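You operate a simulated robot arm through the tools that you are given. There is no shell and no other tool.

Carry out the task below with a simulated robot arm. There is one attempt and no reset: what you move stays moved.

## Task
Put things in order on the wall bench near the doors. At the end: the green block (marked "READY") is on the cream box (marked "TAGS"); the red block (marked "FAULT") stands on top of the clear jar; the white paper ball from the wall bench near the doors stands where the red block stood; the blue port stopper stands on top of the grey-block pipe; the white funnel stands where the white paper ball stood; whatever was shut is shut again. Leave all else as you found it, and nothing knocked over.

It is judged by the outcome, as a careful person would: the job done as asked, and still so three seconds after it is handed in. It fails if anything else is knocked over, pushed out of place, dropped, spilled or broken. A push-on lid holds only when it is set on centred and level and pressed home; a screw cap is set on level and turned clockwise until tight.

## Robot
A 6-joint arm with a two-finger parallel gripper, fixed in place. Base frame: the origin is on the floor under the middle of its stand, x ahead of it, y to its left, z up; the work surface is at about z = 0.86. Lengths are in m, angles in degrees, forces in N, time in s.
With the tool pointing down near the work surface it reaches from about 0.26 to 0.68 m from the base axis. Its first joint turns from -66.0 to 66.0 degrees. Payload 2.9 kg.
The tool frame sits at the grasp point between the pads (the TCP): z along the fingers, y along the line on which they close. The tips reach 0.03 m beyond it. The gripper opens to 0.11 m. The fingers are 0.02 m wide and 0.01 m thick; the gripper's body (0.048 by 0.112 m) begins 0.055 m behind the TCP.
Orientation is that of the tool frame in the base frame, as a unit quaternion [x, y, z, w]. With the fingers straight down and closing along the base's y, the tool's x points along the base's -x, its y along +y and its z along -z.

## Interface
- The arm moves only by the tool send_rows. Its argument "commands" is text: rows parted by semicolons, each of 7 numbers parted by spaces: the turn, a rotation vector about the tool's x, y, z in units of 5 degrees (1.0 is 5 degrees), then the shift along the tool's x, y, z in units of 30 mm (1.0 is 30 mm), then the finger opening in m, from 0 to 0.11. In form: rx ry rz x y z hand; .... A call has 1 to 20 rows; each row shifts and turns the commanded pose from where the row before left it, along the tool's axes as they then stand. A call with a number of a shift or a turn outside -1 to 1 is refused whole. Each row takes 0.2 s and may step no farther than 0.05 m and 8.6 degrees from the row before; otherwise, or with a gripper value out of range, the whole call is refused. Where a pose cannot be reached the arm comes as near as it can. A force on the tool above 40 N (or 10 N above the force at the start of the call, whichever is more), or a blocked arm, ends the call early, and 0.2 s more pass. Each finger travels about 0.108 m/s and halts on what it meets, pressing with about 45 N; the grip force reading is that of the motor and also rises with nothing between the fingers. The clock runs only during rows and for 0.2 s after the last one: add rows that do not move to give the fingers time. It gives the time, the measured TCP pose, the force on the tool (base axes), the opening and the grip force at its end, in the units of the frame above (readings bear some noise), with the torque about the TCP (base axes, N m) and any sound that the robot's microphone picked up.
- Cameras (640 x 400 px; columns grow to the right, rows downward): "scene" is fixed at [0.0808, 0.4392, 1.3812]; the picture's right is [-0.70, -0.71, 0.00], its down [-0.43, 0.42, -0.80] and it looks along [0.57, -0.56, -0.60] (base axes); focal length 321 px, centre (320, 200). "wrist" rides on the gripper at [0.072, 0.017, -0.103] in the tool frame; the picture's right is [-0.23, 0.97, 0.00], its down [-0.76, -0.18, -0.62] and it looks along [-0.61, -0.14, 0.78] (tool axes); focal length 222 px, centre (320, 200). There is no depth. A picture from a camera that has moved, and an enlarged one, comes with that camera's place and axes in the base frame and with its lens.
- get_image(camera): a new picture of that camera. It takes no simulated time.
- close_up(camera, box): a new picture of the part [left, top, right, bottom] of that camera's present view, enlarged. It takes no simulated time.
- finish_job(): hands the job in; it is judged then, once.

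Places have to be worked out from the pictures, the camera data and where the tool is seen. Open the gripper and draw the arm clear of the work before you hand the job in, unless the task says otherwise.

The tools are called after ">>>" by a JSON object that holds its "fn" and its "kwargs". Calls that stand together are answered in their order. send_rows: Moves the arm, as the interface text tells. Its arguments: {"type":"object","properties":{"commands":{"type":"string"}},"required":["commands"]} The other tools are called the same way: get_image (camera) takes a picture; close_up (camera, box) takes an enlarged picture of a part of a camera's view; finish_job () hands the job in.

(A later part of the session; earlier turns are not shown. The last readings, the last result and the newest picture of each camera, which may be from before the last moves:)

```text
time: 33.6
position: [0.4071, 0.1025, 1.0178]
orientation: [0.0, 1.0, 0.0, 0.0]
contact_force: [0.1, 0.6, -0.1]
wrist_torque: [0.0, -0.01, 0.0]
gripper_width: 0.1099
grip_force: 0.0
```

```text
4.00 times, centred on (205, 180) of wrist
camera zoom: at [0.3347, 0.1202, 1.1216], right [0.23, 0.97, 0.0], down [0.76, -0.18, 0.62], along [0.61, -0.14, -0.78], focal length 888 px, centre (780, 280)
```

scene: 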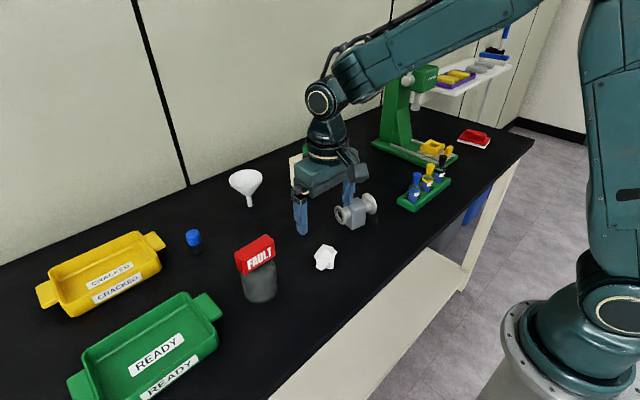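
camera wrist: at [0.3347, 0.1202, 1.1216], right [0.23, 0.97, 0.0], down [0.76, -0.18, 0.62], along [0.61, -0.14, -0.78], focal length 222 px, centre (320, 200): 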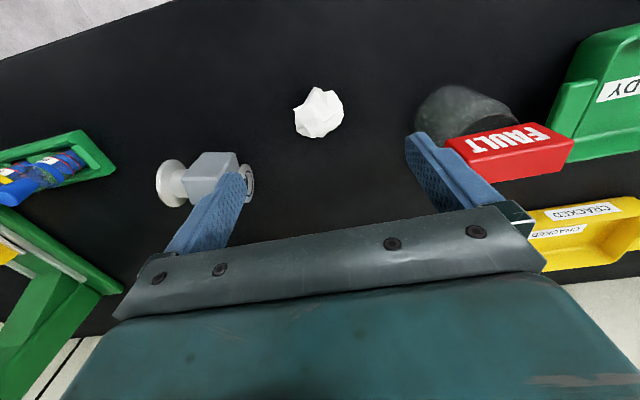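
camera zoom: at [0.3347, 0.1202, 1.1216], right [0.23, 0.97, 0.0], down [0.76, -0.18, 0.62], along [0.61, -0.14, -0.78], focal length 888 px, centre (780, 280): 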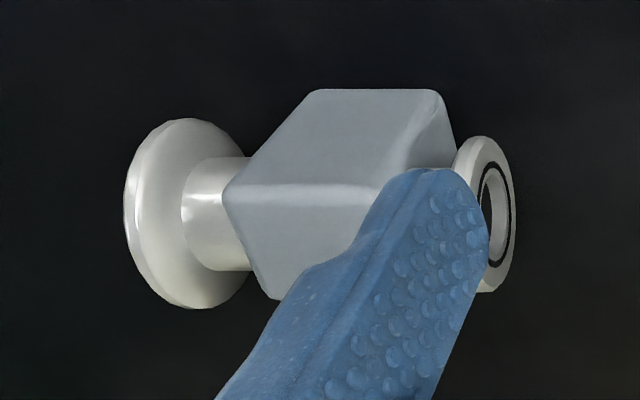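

The ball is about 53 mm wide, centred at about (0.405, 0.104); I'll remember that spot for the funnel. I'll descend and grip it.

>>> {"fn": "send_rows", "kwargs": {"commands": "0 0 0 0.03 0.02 0 0.095;0 0 0 0 0 1 0.095;0 0 0 0 0 1 0.095;0 0 0 0 0 1 0.095;0 0 0 0 0 1 0.095;0 0 0 0 0 0.12 0.09;0 0 0 0 0 0 0.07;0 0 0 0 0 0 0.05;0 0 0 0 0 0 0.03;0 0 0 0 0 0 0.03"}}

>>> {"fn": "get_image", "kwargs": {"camera": "wrist"}}

>>> {"fn": "close_up", "kwargs": {"camera": "scene", "box": [220, 200, 380, 310]}}

```text
time: 35.8
position: [0.4054, 0.1032, 0.8944]
orientation: [0.0, 1.0, 0.001, 0.0]
contact_force: [-1.2, -0.3, 0.5]
wrist_torque: [-0.04, 0.01, -0.01]
gripper_width: 0.0393
grip_force: 44.4
```

```text
taken
camera wrist: at [0.3333, 0.1205, 0.9983], right [0.23, 0.97, 0.0], down [0.76, -0.18, 0.62], along [0.61, -0.14, -0.78], focal length 222 px, centre (320, 200)
```

wrist: 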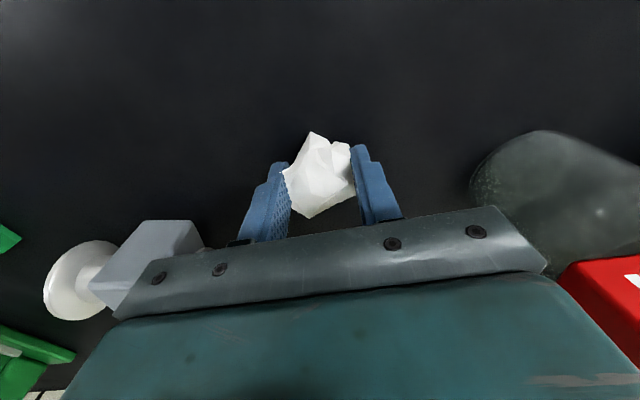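

```text
3.64 times, centred on (300, 255) of scene
camera zoom: at [0.0808, 0.4392, 1.3812], right [-0.7, -0.71, 0.0], down [-0.43, 0.42, -0.8], along [0.57, -0.56, -0.6], focal length 1166 px, centre (393, 0)
```

zoom: 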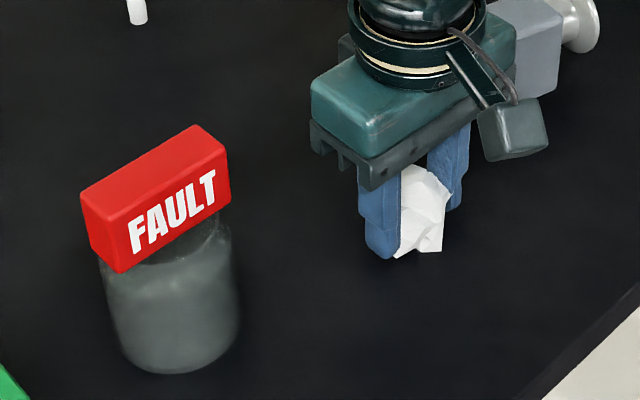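

The ball is held at 39 mm width. I'll lift it and carry it high to above the red block's former place, (0.551, -0.299).

>>> {"fn": "send_rows", "kwargs": {"commands": "0 0 0 0 0 -0.6 0.03;0 0 0 0 0 -1 0.03;0 0 0 0 0 -1 0.03;0 0 0 0 0 -1 0.03;0 0 0 0 0 -1 0.03;0 0 0 -0.348 -0.957 0 0.03;0 0 0 -0.348 -0.957 0 0.03;0 0 0 -0.348 -0.957 0 0.03;0 0 0 -0.348 -0.957 0 0.03;0 0 0 -0.348 -0.957 0 0.03;0 0 0 -0.348 -0.957 0 0.03;0 0 0 -0.348 -0.957 0 0.03;0 0 0 -0.348 -0.957 0 0.03;0 0 0 -0.348 -0.957 0 0.03;0 0 0 -0.348 -0.957 0 0.03;0 0 0 -0.348 -0.957 0 0.03;0 0 0 -0.348 -0.957 0 0.03;0 0 0 -0.348 -0.957 0 0.03;0 0 0 -0.348 -0.957 0 0.03;0 0 0 0 0 0 0.03"}}

>>> {"fn": "get_image", "kwargs": {"camera": "wrist"}}

>>> {"fn": "close_up", "kwargs": {"camera": "scene", "box": [340, 40, 480, 220]}}

```text
time: 40.0
position: [0.5517, -0.2987, 1.0337]
orientation: [0.0, 1.0, 0.001, 0.0]
contact_force: [0.1, -0.7, 0.5]
wrist_torque: [0.01, -0.01, -0.01]
gripper_width: 0.0423
grip_force: 44.9
```

```text
taken
camera wrist: at [0.4789, -0.2811, 1.1366], right [0.23, 0.97, 0.0], down [0.76, -0.18, 0.62], along [0.61, -0.14, -0.78], focal length 222 px, centre (320, 200)
```

wrist: 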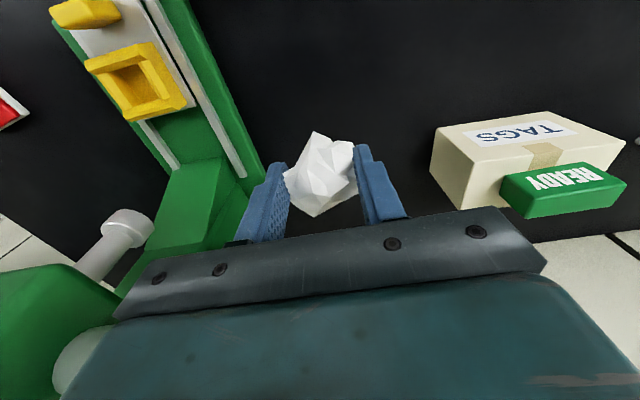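

```text
2.22 times, centred on (410, 130) of scene
camera zoom: at [0.0808, 0.4392, 1.3812], right [-0.7, -0.71, 0.0], down [-0.43, 0.42, -0.8], along [0.57, -0.56, -0.6], focal length 713 px, centre (120, 356)
```

zoom: 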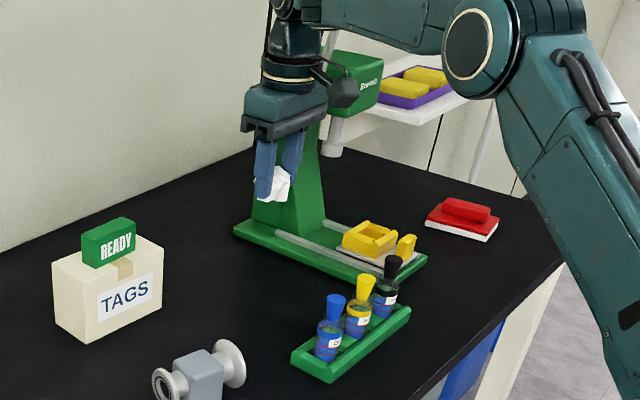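

I'm now above the red block's spot. I'll lower most of the way and then look at the remaining gap.

>>> {"fn": "send_rows", "kwargs": {"commands": "0 0 0 0 0 1 0.03;0 0 0 0 0 1 0.03;0 0 0 0 0 1 0.03;0 0 0 0 0 1 0.03;0 0 0 0 0 0.2 0.03;0 0 0 0 0 0 0.03"}}

>>> {"fn": "close_up", "kwargs": {"camera": "scene", "box": [350, 110, 430, 190]}}

```text
time: 41.4
position: [0.5512, -0.2977, 0.9061]
orientation: [0.0, 1.0, 0.001, 0.0]
contact_force: [-0.6, -0.3, -0.1]
wrist_torque: [0.02, -0.01, 0.0]
gripper_width: 0.0419
grip_force: 45.4
```

```text
5.00 times, centred on (390, 150) of scene
camera zoom: at [0.0808, 0.4392, 1.3812], right [-0.7, -0.71, 0.0], down [-0.43, 0.42, -0.8], along [0.57, -0.56, -0.6], focal length 1604 px, centre (-30, 450)
```

zoom: 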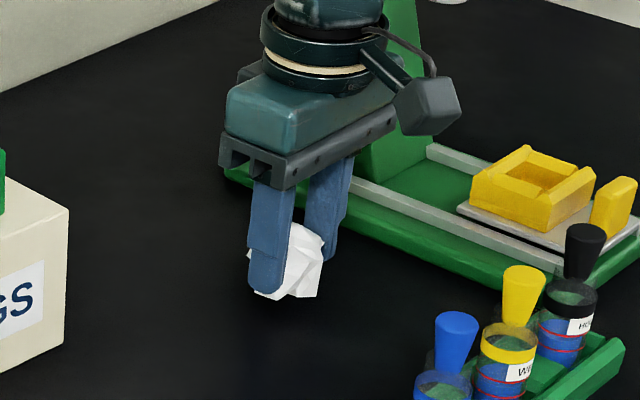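

No contact yet. I'll step down in small moves while watching the force.

>>> {"fn": "send_rows", "kwargs": {"commands": "0 0 0 0 0 0.1 0.03;0 0 0 0 0 0.1 0.03;0 0 0 0 0 0 0.03"}}

```text
time: 42.2
position: [0.551, -0.2981, 0.9018]
orientation: [-0.001, 1.0, 0.0, -0.001]
contact_force: [0.2, 0.5, 1.2]
wrist_torque: [-0.02, 0.01, 0.0]
gripper_width: 0.0421
grip_force: 44.3
```

>>> {"fn": "send_rows", "kwargs": {"commands": "0 0 0 0 0 0.06 0.03;0 0 0 0 0 0.06 0.03;0 0 0 0 0 0 0.03"}}

```text
time: 43.0
position: [0.5523, -0.2987, 0.899]
orientation: [0.0, 1.0, 0.0, 0.001]
contact_force: [-0.8, -0.1, 3.7]
wrist_torque: [-0.05, -0.03, -0.01]
gripper_width: 0.042
grip_force: 44.9
```

A light contact (3.7 N) has begun. I'll go 1 mm further, then open slowly.

>>> {"fn": "send_rows", "kwargs": {"commands": "0 0 0 0 0 0.03 0.03;0 0 0 0 0 0 0.03;0 0 0 0 0 0 0.03"}}

>>> {"fn": "close_up", "kwargs": {"camera": "scene", "box": [350, 110, 430, 190]}}

```text
time: 43.8
position: [0.5523, -0.2978, 0.8981]
orientation: [0.0, 1.0, -0.001, 0.0]
contact_force: [0.0, 0.1, 9.4]
wrist_torque: [-0.18, -0.08, -0.02]
gripper_width: 0.042
grip_force: 45.5
```

```text
5.00 times, centred on (390, 150) of scene
camera zoom: at [0.0807, 0.4393, 1.3812], right [-0.7, -0.71, 0.0], down [-0.43, 0.42, -0.8], along [0.57, -0.56, -0.6], focal length 1604 px, centre (-30, 450)
```

zoom: 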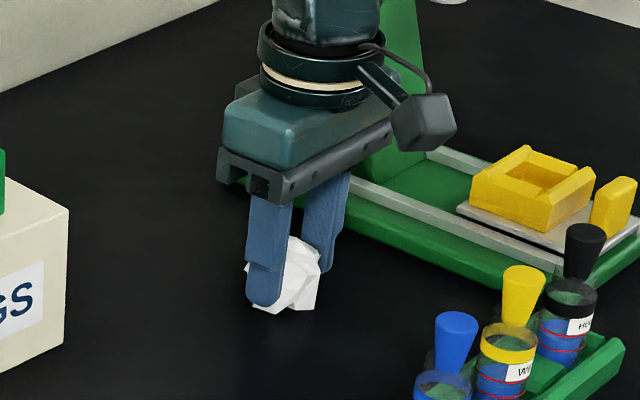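

The ball is touching the bench. I'll open the fingers slowly so it settles, leaving the fingers beside it at first as a guide.

>>> {"fn": "send_rows", "kwargs": {"commands": "0 0 0 0 0 0 0.044;0 0 0 0 0 0 0.047;0 0 0 0 0 0 0.05;0 0 0 0 0 0 0.054;0 0 0 0 0 0 0.06;0 0 0 0 0 0 0.066;0 0 0 0 0 0 0.066"}}

>>> {"fn": "get_image", "kwargs": {"camera": "wrist"}}

>>> {"fn": "close_up", "kwargs": {"camera": "scene", "box": [350, 110, 430, 190]}}

```text
time: 45.4
position: [0.5524, -0.2982, 0.8973]
orientation: [-0.001, 1.0, 0.0, 0.0]
contact_force: [0.4, 0.0, -0.4]
wrist_torque: [-0.04, -0.02, 0.0]
gripper_width: 0.066
grip_force: 0.1
```

```text
taken
camera wrist: at [0.4788, -0.2808, 1.0001], right [0.23, 0.97, 0.0], down [0.76, -0.18, 0.62], along [0.61, -0.14, -0.78], focal length 222 px, centre (320, 200)
```

wrist: 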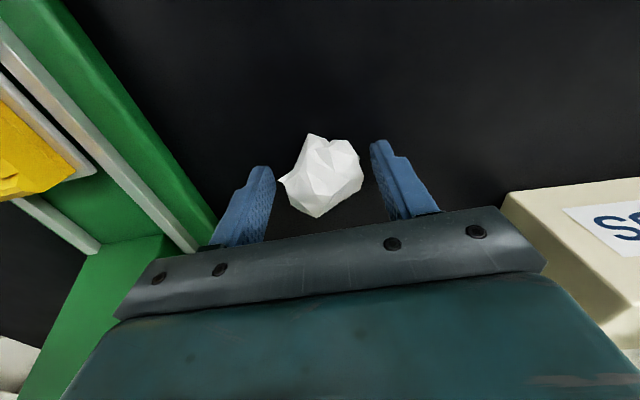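

```text
5.00 times, centred on (390, 150) of scene
camera zoom: at [0.0808, 0.4392, 1.3812], right [-0.7, -0.71, 0.0], down [-0.43, 0.42, -0.8], along [0.57, -0.56, -0.6], focal length 1604 px, centre (-30, 450)
```

zoom: 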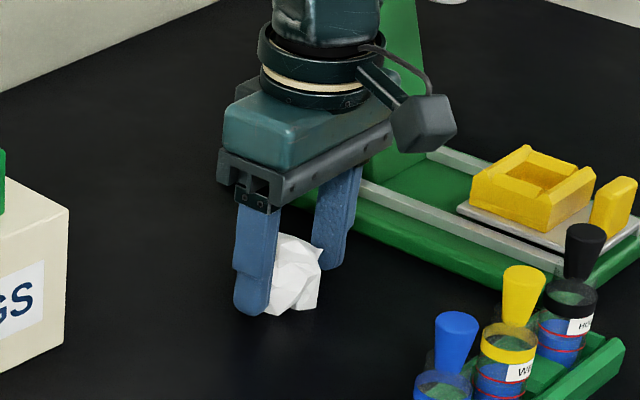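

The ball is standing free between the fingers. I'll open a little more and rise straight up, then check it hasn't rolled.

>>> {"fn": "send_rows", "kwargs": {"commands": "0 0 0 0 0 0 0.08;0 0 0 0 0 0 0.085;0 0 0 0 0 -0.5 0.085;0 0 0 0 0 -1 0.085;0 0 0 0 0 -1 0.085;0 0 0 0 0 -1 0.085;0 0 0 0 0 -1 0.09;0 0 0 0 0 -0.5 0.11;0 0 0 0 0 0 0.11"}}

>>> {"fn": "get_image", "kwargs": {"camera": "wrist"}}

>>> {"fn": "close_up", "kwargs": {"camera": "scene", "box": [350, 110, 430, 190]}}

```text
time: 47.4
position: [0.5515, -0.2985, 1.0474]
orientation: [0.0, 1.0, -0.001, 0.0]
contact_force: [0.6, 0.3, 0.9]
wrist_torque: [0.01, 0.0, 0.0]
gripper_width: 0.1101
grip_force: 0.0
```

```text
taken
camera wrist: at [0.4792, -0.2817, 1.1501], right [0.23, 0.97, 0.0], down [0.76, -0.18, 0.62], along [0.61, -0.14, -0.78], focal length 222 px, centre (320, 200)
```

wrist: 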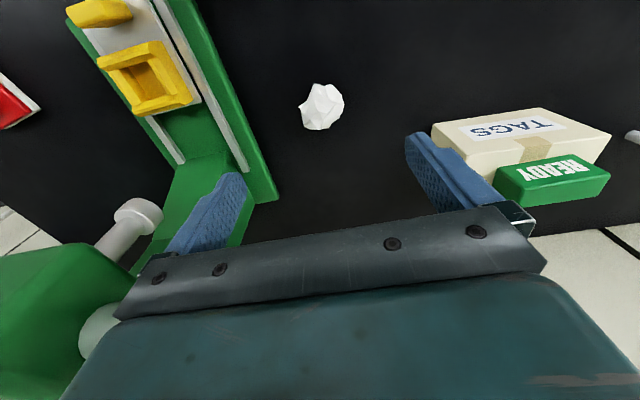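

```text
5.00 times, centred on (390, 150) of scene
camera zoom: at [0.0808, 0.4392, 1.3812], right [-0.7, -0.71, 0.0], down [-0.43, 0.42, -0.8], along [0.57, -0.56, -0.6], focal length 1604 px, centre (-30, 450)
```

zoom: 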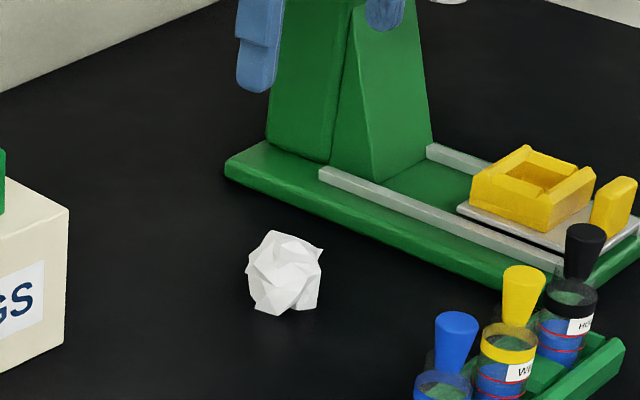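

The ball stands at about (0.554, -0.297), essentially where the red block stood. Next is the funnel, so I'll move to a spot where the wrist camera can see it well.

>>> {"fn": "send_rows", "kwargs": {"commands": "0 0 0 -0.195 0.928 -0.042 0.11;0 0 0 -0.195 0.928 -0.042 0.11;0 0 0 -0.195 0.928 -0.042 0.11;0 0 0 -0.195 0.928 -0.042 0.11;0 0 0 -0.195 0.928 -0.042 0.11;0 0 0 -0.195 0.928 -0.042 0.11;0 0 0 -0.195 0.928 -0.042 0.11;0 0 0 -0.195 0.928 -0.042 0.11;0 0 0 -0.195 0.928 -0.042 0.11;0 0 0 -0.195 0.928 -0.042 0.11;0 0 0 0 0 0 0.11"}}

>>> {"fn": "get_image", "kwargs": {"camera": "wrist"}}

>>> {"fn": "close_up", "kwargs": {"camera": "scene", "box": [200, 140, 300, 230]}}

```text
time: 49.8
position: [0.6118, -0.0206, 1.0605]
orientation: [0.001, 1.0, 0.0, 0.0]
contact_force: [-0.9, -0.2, 0.5]
wrist_torque: [0.0, -0.03, -0.02]
gripper_width: 0.1101
grip_force: 0.0
```

```text
taken
camera wrist: at [0.5385, -0.0031, 1.1635], right [0.23, 0.97, 0.0], down [0.76, -0.18, 0.62], along [0.61, -0.14, -0.78], focal length 222 px, centre (320, 200)
```

wrist: 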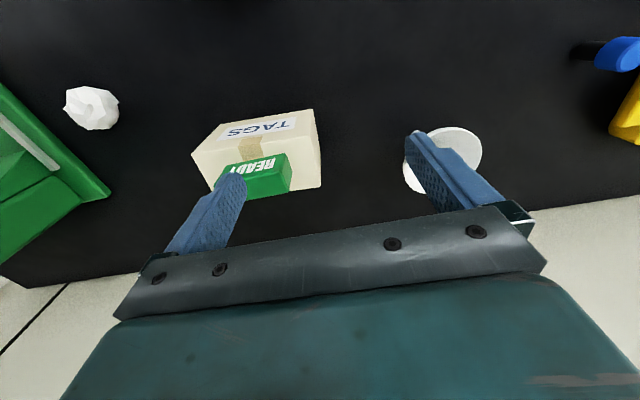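

```text
4.44 times, centred on (250, 185) of scene
camera zoom: at [0.0808, 0.4392, 1.3812], right [-0.7, -0.71, 0.0], down [-0.43, 0.42, -0.8], along [0.57, -0.56, -0.6], focal length 1426 px, centre (631, 267)
```

zoom: 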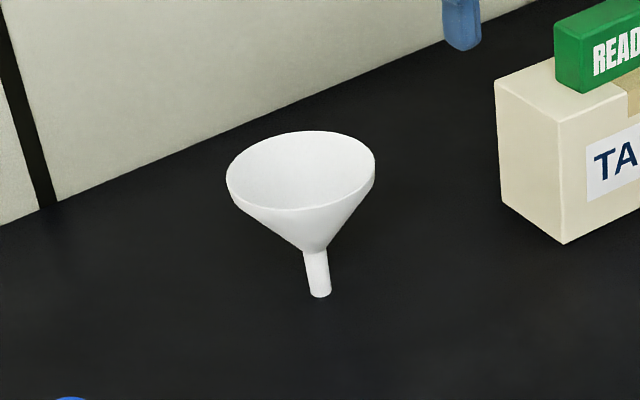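

The funnel stands upright on its spout at about (0.689, 0.100), with its mouth about 84 mm wide at z ≈ 0.946. That is just beyond straight-down reach, so I'll move in front of it and tilt the fingers 15° outward about the closing axis.

>>> {"fn": "send_rows", "kwargs": {"commands": "0 0 0 0.1 0.806 0 0.11;0 0 0 0.1 0.806 0 0.11;0 0 0 0.1 0.806 0 0.11;0 0 0 0.1 0.806 0 0.11;0 0 0 0.1 0.806 0 0.11;0 -1 0 0 0 0 0.11;0 -1 0 0 0 0 0.11;0 -1 0 0 0 0 0.11;0 0 0 0 0 0 0.11"}}

>>> {"fn": "get_image", "kwargs": {"camera": "wrist"}}

>>> {"fn": "get_image", "kwargs": {"camera": "scene"}}

```text
time: 51.8
position: [0.5961, 0.1015, 1.0591]
orientation: [0.0, 0.991, 0.0, 0.132]
contact_force: [-0.1, 0.7, -0.2]
wrist_torque: [0.0, -0.02, 0.01]
gripper_width: 0.1101
grip_force: 0.1
```

```text
taken
camera wrist: at [0.4991, 0.1181, 1.1408], right [0.22, 0.97, 0.06], down [0.57, -0.18, 0.8], along [0.79, -0.14, -0.6], focal length 222 px, centre (320, 200)
```

wrist: 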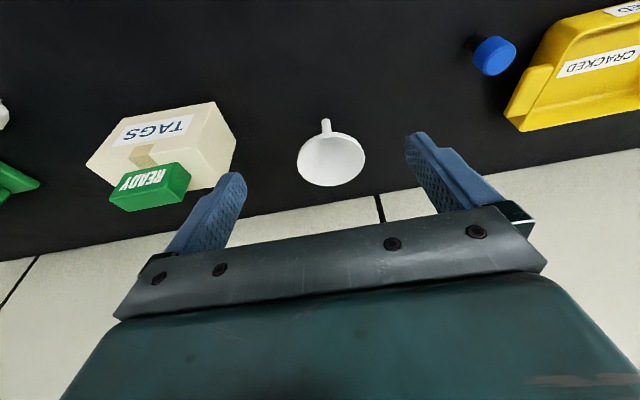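

```text
taken
```

scene: 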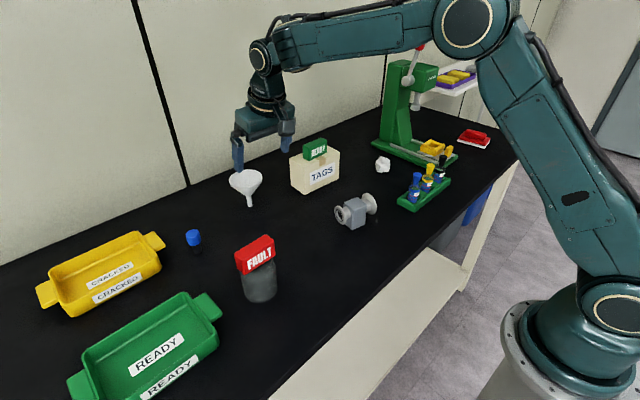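

The funnel is now visible right between the fingers. I'll enlarge it to pin down the rim's centre.

>>> {"fn": "close_up", "kwargs": {"camera": "wrist", "box": [280, 105, 380, 195]}}

>>> {"fn": "close_up", "kwargs": {"camera": "wrist", "box": [450, 10, 640, 140]}}

```text
4.44 times, centred on (330, 150) of wrist
camera zoom: at [0.4991, 0.1181, 1.1408], right [0.22, 0.97, 0.06], down [0.57, -0.18, 0.8], along [0.79, -0.14, -0.6], focal length 987 px, centre (276, 422)
```

zoom: 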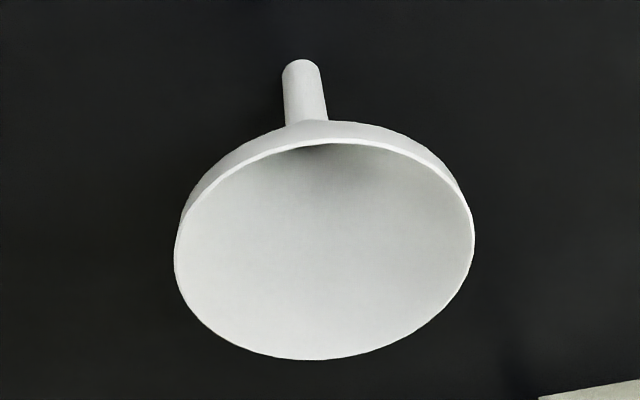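

```text
3.08 times, centred on (545, 75) of wrist
camera zoom: at [0.4991, 0.1181, 1.1408], right [0.22, 0.97, 0.06], down [0.57, -0.18, 0.8], along [0.79, -0.14, -0.6], focal length 684 px, centre (-372, 585)
```

zoom: 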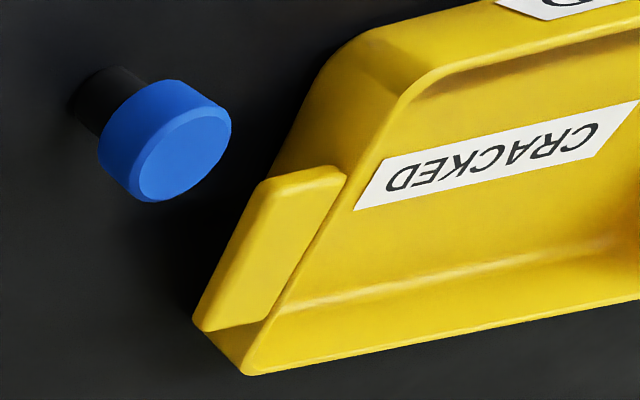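

The funnel mouth's centre is about (0.690, 0.101) at z 0.946. I'll bring the open fingers down on either side of the rim (13 mm clearance each side) and check before closing.

>>> {"fn": "send_rows", "kwargs": {"commands": "0 0 0 -0.404 -0.01 0.86 0.11;0 0 0 -0.404 0 0.86 0.11;0 0 0 -0.404 0 0.86 0.11;0 0 0 -0.404 0 0.86 0.11;0 0 0 -0.3 0 0.6 0.11;0 0 0 0 0 0 0.11"}}

>>> {"fn": "get_image", "kwargs": {"camera": "wrist"}}

>>> {"fn": "close_up", "kwargs": {"camera": "scene", "box": [190, 110, 310, 220]}}

```text
time: 53.2
position: [0.6814, 0.099, 0.9569]
orientation: [0.0, 0.992, -0.001, 0.13]
contact_force: [0.3, 0.2, 0.9]
wrist_torque: [0.03, 0.0, 0.02]
gripper_width: 0.11
grip_force: 0.1
```

```text
taken
camera wrist: at [0.5856, 0.1172, 1.0381], right [0.22, 0.97, 0.06], down [0.57, -0.18, 0.8], along [0.79, -0.14, -0.6], focal length 222 px, centre (320, 200)
```

wrist: 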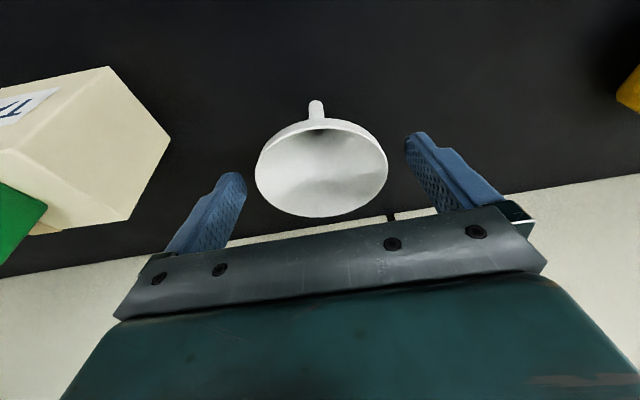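

```text
3.64 times, centred on (250, 165) of scene
camera zoom: at [0.0808, 0.4392, 1.3812], right [-0.7, -0.71, 0.0], down [-0.43, 0.42, -0.8], along [0.57, -0.56, -0.6], focal length 1166 px, centre (574, 327)
```

zoom: 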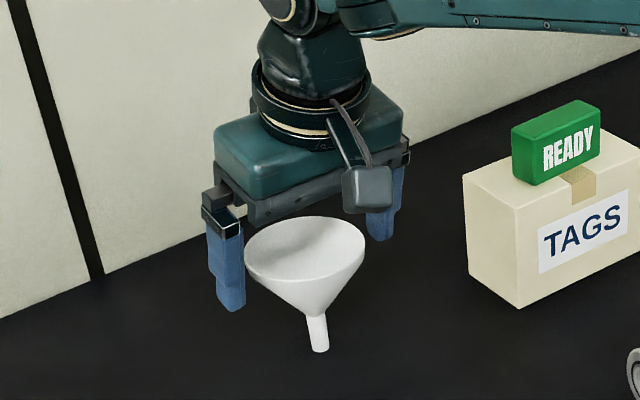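

Fingers straddle the rim. I'll fine-adjust (+6 mm x, +2 mm y, -8 mm z) and narrow the opening to 0.09, then compare the gaps on each side.

>>> {"fn": "send_rows", "kwargs": {"commands": "0 0 0 -0.124 0.08 0.31 0.11;0 0 0 0 0 0 0.1;0 0 0 0 0 0 0.092;0 0 0 0 0 0 0.092"}}

>>> {"fn": "close_up", "kwargs": {"camera": "wrist", "box": [220, 90, 430, 240]}}

>>> {"fn": "close_up", "kwargs": {"camera": "scene", "box": [210, 140, 300, 220]}}

```text
time: 54.2
position: [0.6885, 0.1016, 0.9505]
orientation: [0.001, 0.991, 0.0, 0.13]
contact_force: [0.3, -0.9, -0.1]
wrist_torque: [-0.03, 0.0, 0.03]
gripper_width: 0.092
grip_force: 0.1
```

```text
2.67 times, centred on (325, 165) of wrist
camera zoom: at [0.5913, 0.1198, 1.0305], right [0.22, 0.97, 0.06], down [0.57, -0.18, 0.8], along [0.79, -0.14, -0.6], focal length 592 px, centre (307, 293)
```

zoom: 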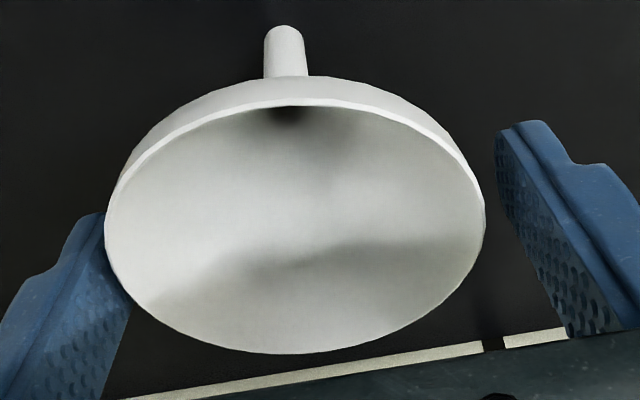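

```text
5.00 times, centred on (255, 180) of scene
camera zoom: at [0.0808, 0.4392, 1.3812], right [-0.7, -0.71, 0.0], down [-0.43, 0.42, -0.8], along [0.57, -0.56, -0.6], focal length 1604 px, centre (645, 300)
```

zoom: 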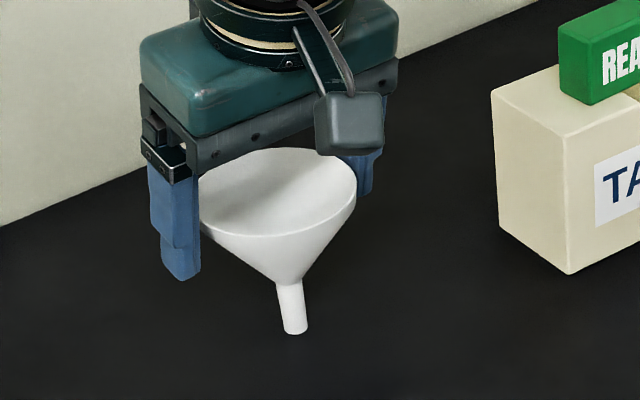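

The rim spans y 0.060–0.142 and the gripper is centred at 0.101, so both sides match within about 1 mm. I'll close slowly onto the rim.

>>> {"fn": "send_rows", "kwargs": {"commands": "0 0 0 0 0 0 0.089;0 0 0 0 0 0 0.087;0 0 0 0 0 0 0.085;0 0 0 0 0 0 0.083;0 0 0 0 0 0 0.081;0 0 0 0 0 0 0.079;0 0 0 0 0 0 0.075;0 0 0 0 0 0 0.07;0 0 0 0 0 0 0.07"}}

>>> {"fn": "close_up", "kwargs": {"camera": "wrist", "box": [220, 90, 430, 240]}}

>>> {"fn": "close_up", "kwargs": {"camera": "scene", "box": [210, 140, 300, 220]}}

```text
time: 56.2
position: [0.6885, 0.1025, 0.95]
orientation: [0.0, 0.991, 0.0, 0.13]
contact_force: [-0.3, 0.6, 0.4]
wrist_torque: [0.02, 0.03, 0.0]
gripper_width: 0.0807
grip_force: 45.2
```

```text
2.67 times, centred on (325, 165) of wrist
camera zoom: at [0.5913, 0.1198, 1.0306], right [0.22, 0.97, 0.06], down [0.57, -0.18, 0.8], along [0.79, -0.14, -0.6], focal length 592 px, centre (307, 293)
```

zoom: 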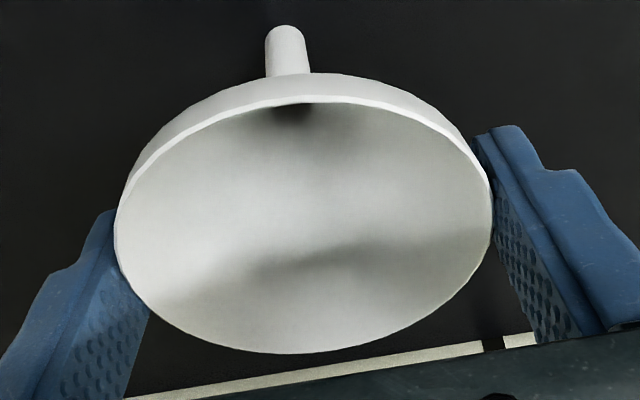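

```text
5.00 times, centred on (255, 180) of scene
camera zoom: at [0.0808, 0.4392, 1.3812], right [-0.7, -0.71, 0.0], down [-0.43, 0.42, -0.8], along [0.57, -0.56, -0.6], focal length 1604 px, centre (645, 300)
```

zoom: 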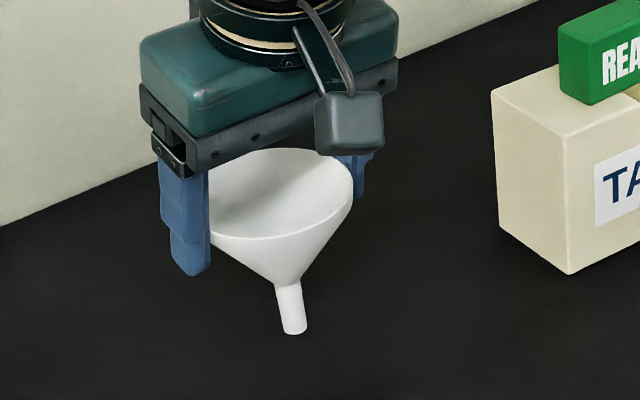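

The funnel is gripped (80.7 mm) with the rim still level. I'll lift it straight up slowly and check that it hangs upright.

>>> {"fn": "send_rows", "kwargs": {"commands": "0 0 0 -0.065 0 -0.242 0.07;0 0 0 -0.13 0 -0.483 0.07;0 0 0 -0.13 0 -0.483 0.07;0 0 0 -0.13 0 -0.483 0.07;0 0 0 -0.065 0 -0.242 0.07;0 0 0 0 0 0 0.07"}}

>>> {"fn": "close_up", "kwargs": {"camera": "scene", "box": [190, 110, 310, 220]}}

>>> {"fn": "get_image", "kwargs": {"camera": "wrist"}}

```text
time: 57.6
position: [0.6885, 0.1025, 1.0101]
orientation: [-0.001, 0.991, 0.0, 0.13]
contact_force: [0.4, -0.7, 0.4]
wrist_torque: [-0.02, 0.06, 0.01]
gripper_width: 0.0808
grip_force: 45.3
```

```text
3.64 times, centred on (250, 165) of scene
camera zoom: at [0.0808, 0.4392, 1.3812], right [-0.7, -0.71, 0.0], down [-0.43, 0.42, -0.8], along [0.57, -0.56, -0.6], focal length 1166 px, centre (574, 327)
```

zoom: 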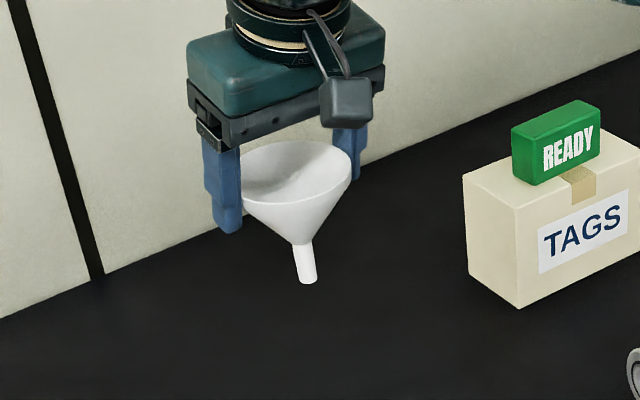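

```text
taken
camera wrist: at [0.5918, 0.12, 1.0907], right [0.22, 0.97, 0.06], down [0.57, -0.18, 0.8], along [0.79, -0.14, -0.6], focal length 222 px, centre (320, 200)
```

wrist: 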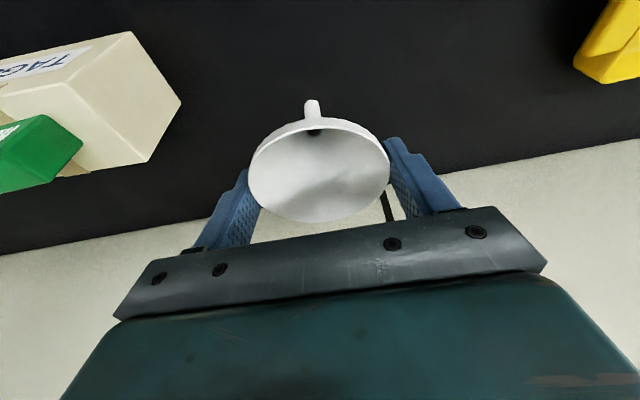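

The funnel hangs upright as far as the scene view shows. I'll compare it in the wrist view with the same crop as before the lift.

>>> {"fn": "close_up", "kwargs": {"camera": "wrist", "box": [220, 90, 430, 240]}}

```text
2.67 times, centred on (325, 165) of wrist
camera zoom: at [0.5918, 0.12, 1.0907], right [0.22, 0.97, 0.06], down [0.57, -0.18, 0.8], along [0.79, -0.14, -0.6], focal length 592 px, centre (307, 293)
```

zoom: 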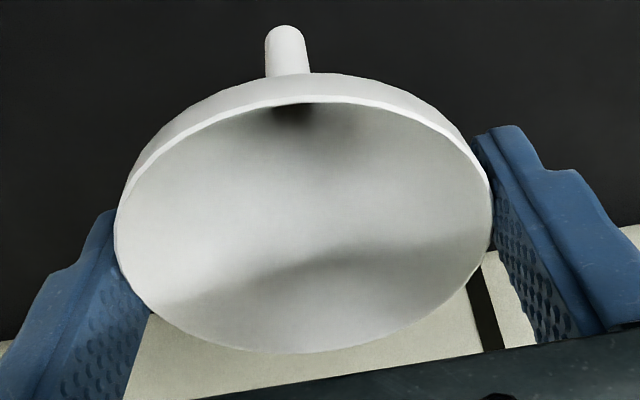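

Its pose relative to the fingers hasn't changed at all. I'll carry it level back toward the paper ball's old spot (0.405, 0.104), keeping height and orientation.

>>> {"fn": "send_rows", "kwargs": {"commands": "0 0 0 0.3 0.006 -0.08 0.07;0 0 0 0.653 0.006 -0.175 0.07;0 0 0 0.653 0.006 -0.175 0.07;0 0 0 0.653 0.006 -0.175 0.07;0 0 0 0.653 0.006 -0.175 0.07;0 0 0 0.653 0.006 -0.175 0.07;0 0 0 0.653 0.006 -0.175 0.07;0 0 0 0.653 0.006 -0.175 0.07;0 0 0 0.653 0.006 -0.175 0.07;0 0 0 0.653 0.006 -0.175 0.07;0 0 0 0.653 0.006 -0.175 0.07;0 0 0 0.653 0.006 -0.175 0.07;0 0 0 0.653 0.006 -0.175 0.07;0 0 0 0.653 0.006 -0.175 0.07;0 0 0 0.353 0.006 -0.097 0.07;0 0 0 0 0 0 0.07;0 0 0 0 0 0 0.07"}}

>>> {"fn": "get_image", "kwargs": {"camera": "scene"}}

>>> {"fn": "get_image", "kwargs": {"camera": "wrist"}}

```text
time: 61.2
position: [0.4053, 0.1051, 1.0078]
orientation: [0.0, 0.991, 0.0, 0.131]
contact_force: [-0.5, 1.0, 0.3]
wrist_torque: [0.01, -0.02, -0.01]
gripper_width: 0.0812
grip_force: 45.6
```

```text
taken
```

scene: 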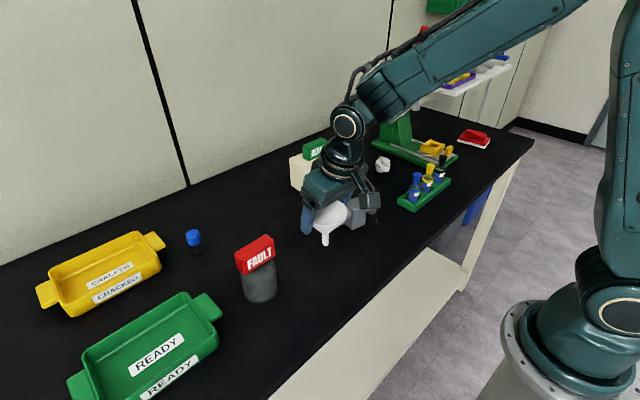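

```text
taken
camera wrist: at [0.3082, 0.123, 1.0902], right [0.22, 0.97, 0.06], down [0.57, -0.18, 0.8], along [0.79, -0.14, -0.6], focal length 222 px, centre (320, 200)
```

wrist: 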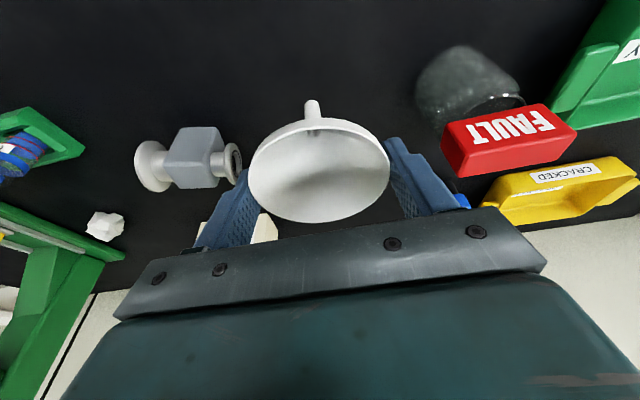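

I'm over the target spot, clear of the pipe and jar. I'll lower 50 mm gently, then approach contact in tiny steps.

>>> {"fn": "send_rows", "kwargs": {"commands": "0 0 0 0.108 0 0.4025 0.07;0 0 0 0.108 0 0.4025 0.07;0 0 0 0.108 0 0.4025 0.07;0 0 0 0.108 0 0.4025 0.07;0 0 0 0 0 0 0.07;0 0 0 0 0 0 0.07"}}

>>> {"fn": "close_up", "kwargs": {"camera": "scene", "box": [270, 160, 400, 280]}}

```text
time: 62.6
position: [0.405, 0.1049, 0.9576]
orientation: [-0.001, 0.991, 0.0, 0.131]
contact_force: [0.1, 0.5, 0.3]
wrist_torque: [0.0, 0.01, 0.0]
gripper_width: 0.0807
grip_force: 44.8
```

```text
3.33 times, centred on (335, 220) of scene
camera zoom: at [0.0808, 0.4392, 1.3812], right [-0.7, -0.71, 0.0], down [-0.43, 0.42, -0.8], along [0.57, -0.56, -0.6], focal length 1069 px, centre (270, 133)
```

zoom: 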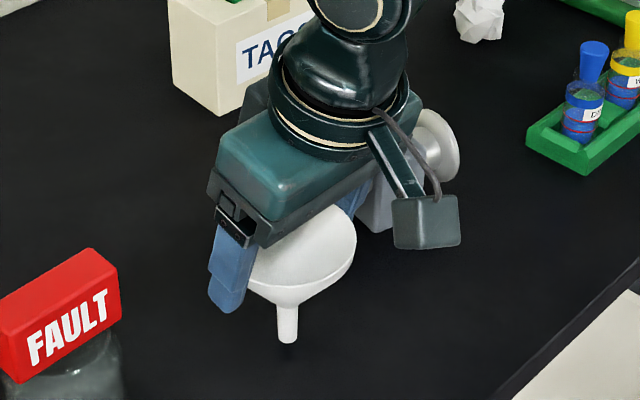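

The spout is about 7 mm above the bench at the right place. I'll step down 4 mm, then 1 mm at a time.

>>> {"fn": "send_rows", "kwargs": {"commands": "0 0 0 0.0173 0 0.0644 0.07;0 0 0 0.0173 0 0.0644 0.07;0 0 0 0 0 0 0.07"}}

```text
time: 63.4
position: [0.4039, 0.1059, 0.9552]
orientation: [0.001, 0.992, 0.0, 0.13]
contact_force: [-0.4, 0.5, -0.5]
wrist_torque: [0.02, -0.02, 0.0]
gripper_width: 0.0808
grip_force: 45.0
```

>>> {"fn": "send_rows", "kwargs": {"commands": "0 0 0 0.0087 0 0.0322 0.07;0 0 0 0.0087 0 0.0322 0.07;0 0 0 0 0 0 0.07"}}

```text
time: 64.2
position: [0.4051, 0.1057, 0.9522]
orientation: [0.0, 0.991, 0.0, 0.131]
contact_force: [0.0, -1.0, -0.2]
wrist_torque: [-0.01, 0.03, 0.0]
gripper_width: 0.0809
grip_force: 45.3
```

>>> {"fn": "send_rows", "kwargs": {"commands": "0 0 0 0.0087 0 0.0322 0.07;0 0 0 0 0 0 0.07"}}

```text
time: 64.8
position: [0.4044, 0.1056, 0.9524]
orientation: [0.0, 0.991, 0.0, 0.13]
contact_force: [0.4, -0.1, -0.2]
wrist_torque: [-0.01, -0.01, -0.02]
gripper_width: 0.0809
grip_force: 45.3
```

>>> {"fn": "send_rows", "kwargs": {"commands": "0 0 0 0.0087 0 0.0322 0.07;0 0 0 0 0 0 0.07"}}

```text
time: 65.4
position: [0.4042, 0.105, 0.9509]
orientation: [-0.001, 0.991, 0.001, 0.131]
contact_force: [0.3, -0.3, 0.2]
wrist_torque: [0.0, 0.02, -0.02]
gripper_width: 0.0809
grip_force: 44.6
```

>>> {"fn": "send_rows", "kwargs": {"commands": "0 0 0 0.0087 0 0.0322 0.07;0 0 0 0 0 0 0.07"}}

```text
time: 66.0
position: [0.4045, 0.1065, 0.95]
orientation: [0.0, 0.991, 0.0, 0.13]
contact_force: [0.5, -1.0, -0.7]
wrist_torque: [0.0, 0.03, 0.01]
gripper_width: 0.0805
grip_force: 44.8
```

I'm at the original grasp height with almost no contact force yet. I'll go half a millimetre at a time.

>>> {"fn": "send_rows", "kwargs": {"commands": "0 0 0 0.0052 0 0.0193 0.07;0 0 0 0 0 0 0.07;0 0 0 0 0 0 0.07"}}

```text
time: 66.8
position: [0.404, 0.1047, 0.9498]
orientation: [0.0, 0.991, 0.0, 0.131]
contact_force: [-1.0, -0.2, 3.5]
wrist_torque: [0.01, 0.06, -0.01]
gripper_width: 0.0805
grip_force: 44.9
```

Contact is confirmed (3.5 N). I'll open slowly and check that the funnel stands by itself.

>>> {"fn": "send_rows", "kwargs": {"commands": "0 0 0 0 0 0 0.082;0 0 0 0 0 0 0.084;0 0 0 0 0 0 0.087;0 0 0 0 0 0 0.091;0 0 0 0 0 0 0.096;0 0 0 0 0 0 0.1;0 0 0 0 0 0 0.1"}}

>>> {"fn": "close_up", "kwargs": {"camera": "wrist", "box": [220, 90, 430, 240]}}

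>>> {"fn": "close_up", "kwargs": {"camera": "scene", "box": [270, 160, 400, 280]}}

```text
time: 68.4
position: [0.4051, 0.1053, 0.9489]
orientation: [0.0, 0.991, 0.0, 0.13]
contact_force: [-0.4, -0.7, -0.3]
wrist_torque: [-0.02, -0.01, 0.0]
gripper_width: 0.1
grip_force: 0.1
```

```text
2.67 times, centred on (325, 165) of wrist
camera zoom: at [0.308, 0.1229, 1.0303], right [0.22, 0.97, 0.06], down [0.57, -0.18, 0.8], along [0.79, -0.14, -0.6], focal length 592 px, centre (307, 293)
```

zoom: 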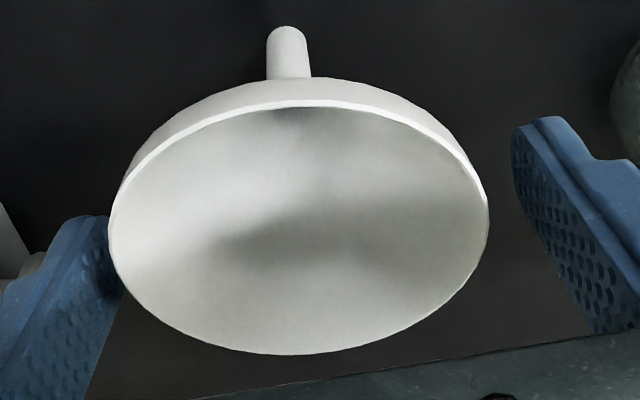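

```text
3.33 times, centred on (335, 220) of scene
camera zoom: at [0.0808, 0.4392, 1.3812], right [-0.7, -0.71, 0.0], down [-0.43, 0.42, -0.8], along [0.57, -0.56, -0.6], focal length 1069 px, centre (270, 133)
```

zoom: 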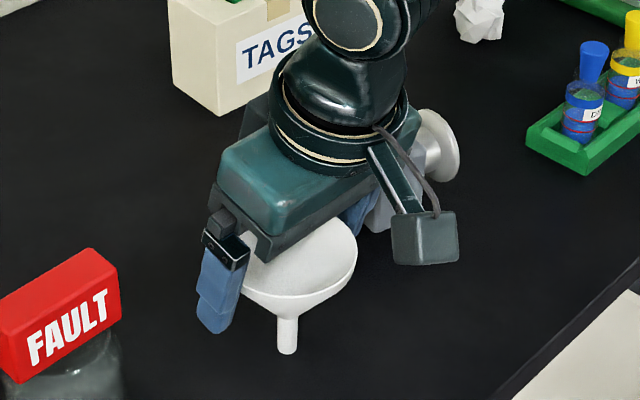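

The funnel stands on its own and its rim has settled level. I'll open fully and rise straight up away from it.

>>> {"fn": "send_rows", "kwargs": {"commands": "0 0 0 0 0 0 0.11;0 0 0 -0.087 0 -0.322 0.11;0 0 0 -0.173 0 -0.644 0.11;0 0 0 -0.173 0 -0.644 0.11;0 0 0 -0.173 0 -0.644 0.11;0 0 0 -0.259 0 -0.966 0.11;0 0 0 0 0 0 0.11"}}

>>> {"fn": "get_image", "kwargs": {"camera": "wrist"}}

>>> {"fn": "close_up", "kwargs": {"camera": "scene", "box": [220, 160, 400, 310]}}

```text
time: 70.0
position: [0.4043, 0.1058, 1.0501]
orientation: [0.0, 0.991, -0.001, 0.131]
contact_force: [0.3, 0.2, 0.1]
wrist_torque: [-0.01, 0.01, 0.01]
gripper_width: 0.1101
grip_force: 0.2
```

```text
taken
camera wrist: at [0.3078, 0.1229, 1.1308], right [0.22, 0.97, 0.06], down [0.57, -0.18, 0.8], along [0.79, -0.14, -0.6], focal length 222 px, centre (320, 200)
```

wrist: 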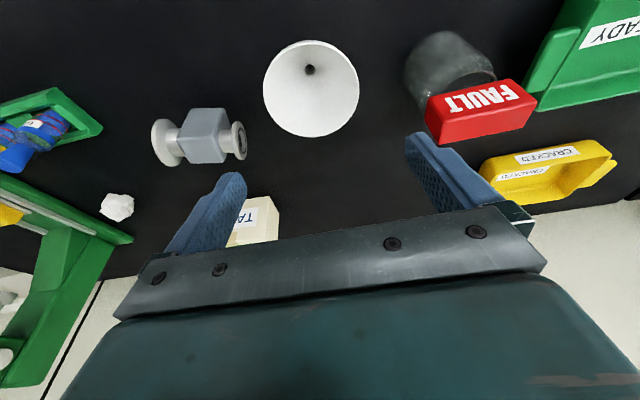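

```text
2.67 times, centred on (310, 235) of scene
camera zoom: at [0.0808, 0.4392, 1.3812], right [-0.7, -0.71, 0.0], down [-0.43, 0.42, -0.8], along [0.57, -0.56, -0.6], focal length 855 px, centre (347, 107)
```

zoom: 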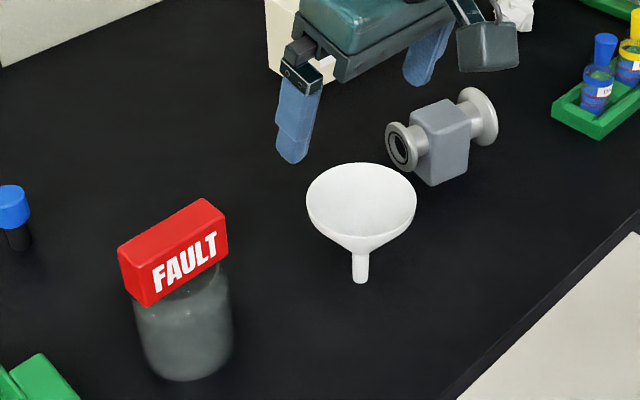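

The funnel stands upright on the ball's old spot. Now the stopper and the pipe; I'll look closely at the grey block's top and the stopper.

>>> {"fn": "close_up", "kwargs": {"camera": "wrist", "box": [140, 90, 260, 180]}}

>>> {"fn": "close_up", "kwargs": {"camera": "scene", "box": [320, 180, 400, 240]}}

>>> {"fn": "close_up", "kwargs": {"camera": "scene", "box": [150, 210, 240, 280]}}

```text
4.44 times, centred on (200, 135) of wrist
camera zoom: at [0.3078, 0.1229, 1.1308], right [0.22, 0.97, 0.06], down [0.57, -0.18, 0.8], along [0.79, -0.14, -0.6], focal length 987 px, centre (853, 489)
```

zoom: 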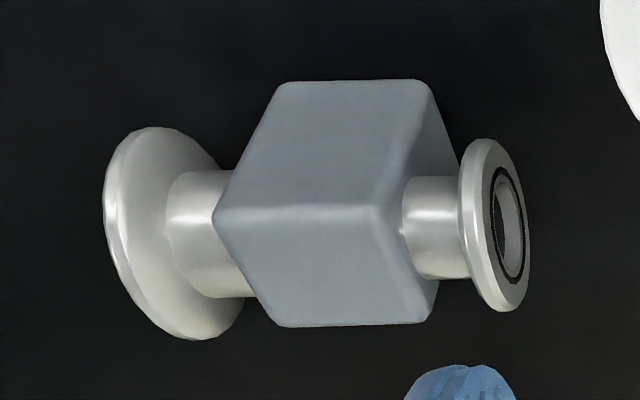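

```text
6.67 times, centred on (360, 210) of scene
camera zoom: at [0.0808, 0.4392, 1.3812], right [-0.7, -0.71, 0.0], down [-0.43, 0.42, -0.8], along [0.57, -0.56, -0.6], focal length 2139 px, centre (53, 133)
```

zoom: 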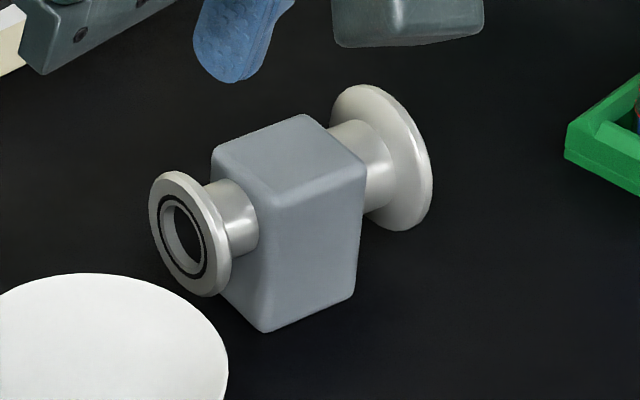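

```text
5.71 times, centred on (195, 245) of scene
camera zoom: at [0.0808, 0.4392, 1.3812], right [-0.7, -0.71, 0.0], down [-0.43, 0.42, -0.8], along [0.57, -0.56, -0.6], focal length 1833 px, centre (1034, -57)
```

zoom: 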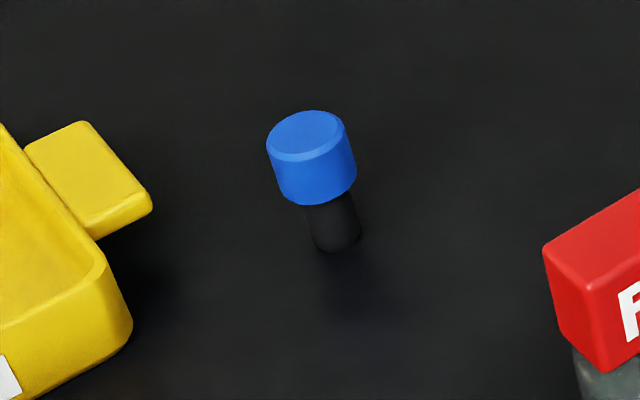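

The grey block's top is flat, about 40 mm square, centred at about (0.451, -0.040) and z ≈ 0.92; the stopper stands at about (0.630, 0.282). I'll keep the 15° tilt and move high toward the stopper.

>>> {"fn": "send_rows", "kwargs": {"commands": "0 0 0 -0.966 0 0.25 0.11;0 0 0 -0.966 0 0.25 0.11;0 0 0 -0.966 0 0.25 0.11;0 0 0 -0.966 0 0.25 0.11;0 0 0 -0.966 0 0.25 0.11;0 0 0 -0.2 0.975 0.055 0.11;0 0 0 -0.2 0.975 0.055 0.11;0 0 0 -0.2 0.975 0.055 0.11;0 0 0 -0.2 0.975 0.055 0.11;0 0 0 -0.2 0.975 0.055 0.11;0 0 0 -0.2 0.975 0.055 0.11;0 0 0 0 0 0 0.11"}}

>>> {"fn": "get_image", "kwargs": {"camera": "wrist"}}

>>> {"fn": "get_image", "kwargs": {"camera": "scene"}}

```text
time: 72.6
position: [0.5922, 0.2808, 1.0519]
orientation: [0.0, 0.991, 0.0, 0.13]
contact_force: [0.4, -0.1, 0.6]
wrist_torque: [-0.04, -0.02, 0.03]
gripper_width: 0.1099
grip_force: 0.1
```

```text
taken
camera wrist: at [0.4949, 0.2984, 1.132], right [0.22, 0.97, 0.06], down [0.57, -0.18, 0.8], along [0.79, -0.14, -0.6], focal length 222 px, centre (320, 200)
```

wrist: 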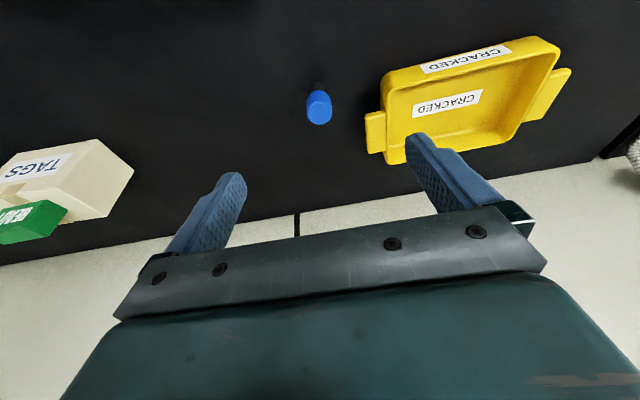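

```text
taken
```

scene: 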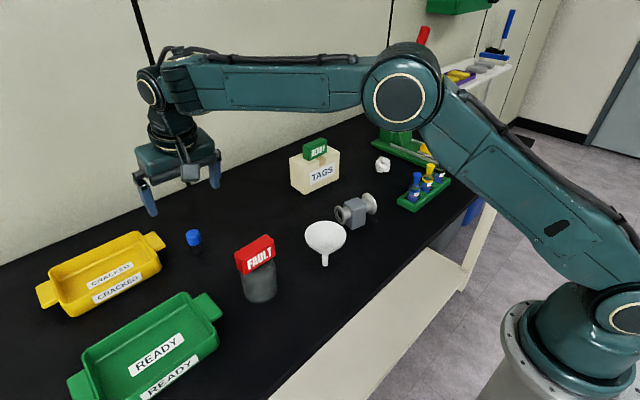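

I'll enlarge the stopper and the tray edge next to it to fix its position and the side clearance.

>>> {"fn": "close_up", "kwargs": {"camera": "wrist", "box": [280, 60, 430, 170]}}

```text
3.64 times, centred on (355, 115) of wrist
camera zoom: at [0.4949, 0.2984, 1.132], right [0.22, 0.97, 0.06], down [0.57, -0.18, 0.8], along [0.79, -0.14, -0.6], focal length 808 px, centre (193, 509)
```

zoom: 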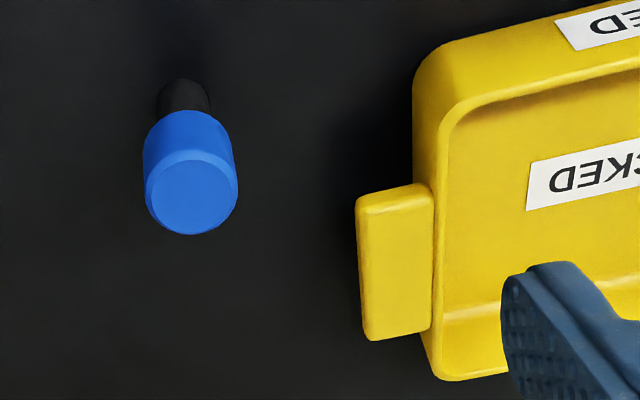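

The stopper's axis is at (0.630, 0.282), its cap about 29 mm wide with top at z ≈ 0.914; the tray handle starts at y ≈ 0.331. I'll narrow the fingers to 0.055, move over it and come down to just above the cap.

>>> {"fn": "send_rows", "kwargs": {"commands": "0 0 0 -0.61 0.02 0.163 0.09;0 0 0 -0.61 0.02 0.163 0.07;0 0 0 0 0 0 0.055;0 0 0 0.216 0 0.805 0.055;0 0 0 0.216 0 0.805 0.055;0 0 0 0.216 0 0.805 0.055;0 0 0 0.216 0 0.805 0.055;0 0 0 0 0 0 0.055"}}

>>> {"fn": "get_image", "kwargs": {"camera": "wrist"}}

>>> {"fn": "close_up", "kwargs": {"camera": "scene", "box": [130, 180, 260, 290]}}

```text
time: 74.4
position: [0.6371, 0.287, 0.9565]
orientation: [0.0, 0.992, -0.002, 0.129]
contact_force: [0.2, -0.8, -0.3]
wrist_torque: [0.01, -0.01, -0.02]
gripper_width: 0.0552
grip_force: 0.0
out of reach, approached as far as the arm can: row 7
```

```text
taken
camera wrist: at [0.5408, 0.3051, 1.0371], right [0.22, 0.97, 0.05], down [0.58, -0.17, 0.8], along [0.79, -0.15, -0.6], focal length 222 px, centre (320, 200)
```

wrist: 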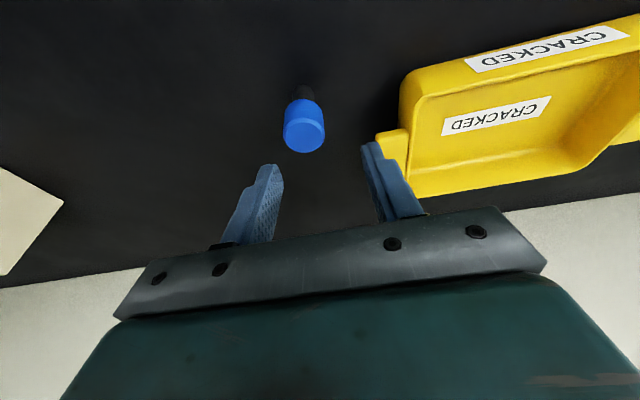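

```text
3.64 times, centred on (195, 235) of scene
camera zoom: at [0.0808, 0.4392, 1.3812], right [-0.7, -0.71, 0.0], down [-0.43, 0.42, -0.8], along [0.57, -0.56, -0.6], focal length 1166 px, centre (774, 73)
```

zoom: 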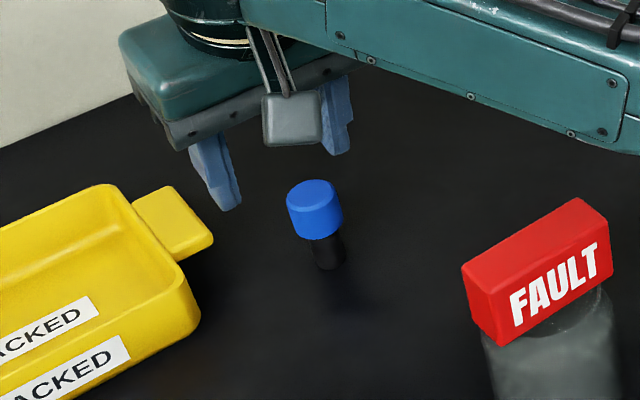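

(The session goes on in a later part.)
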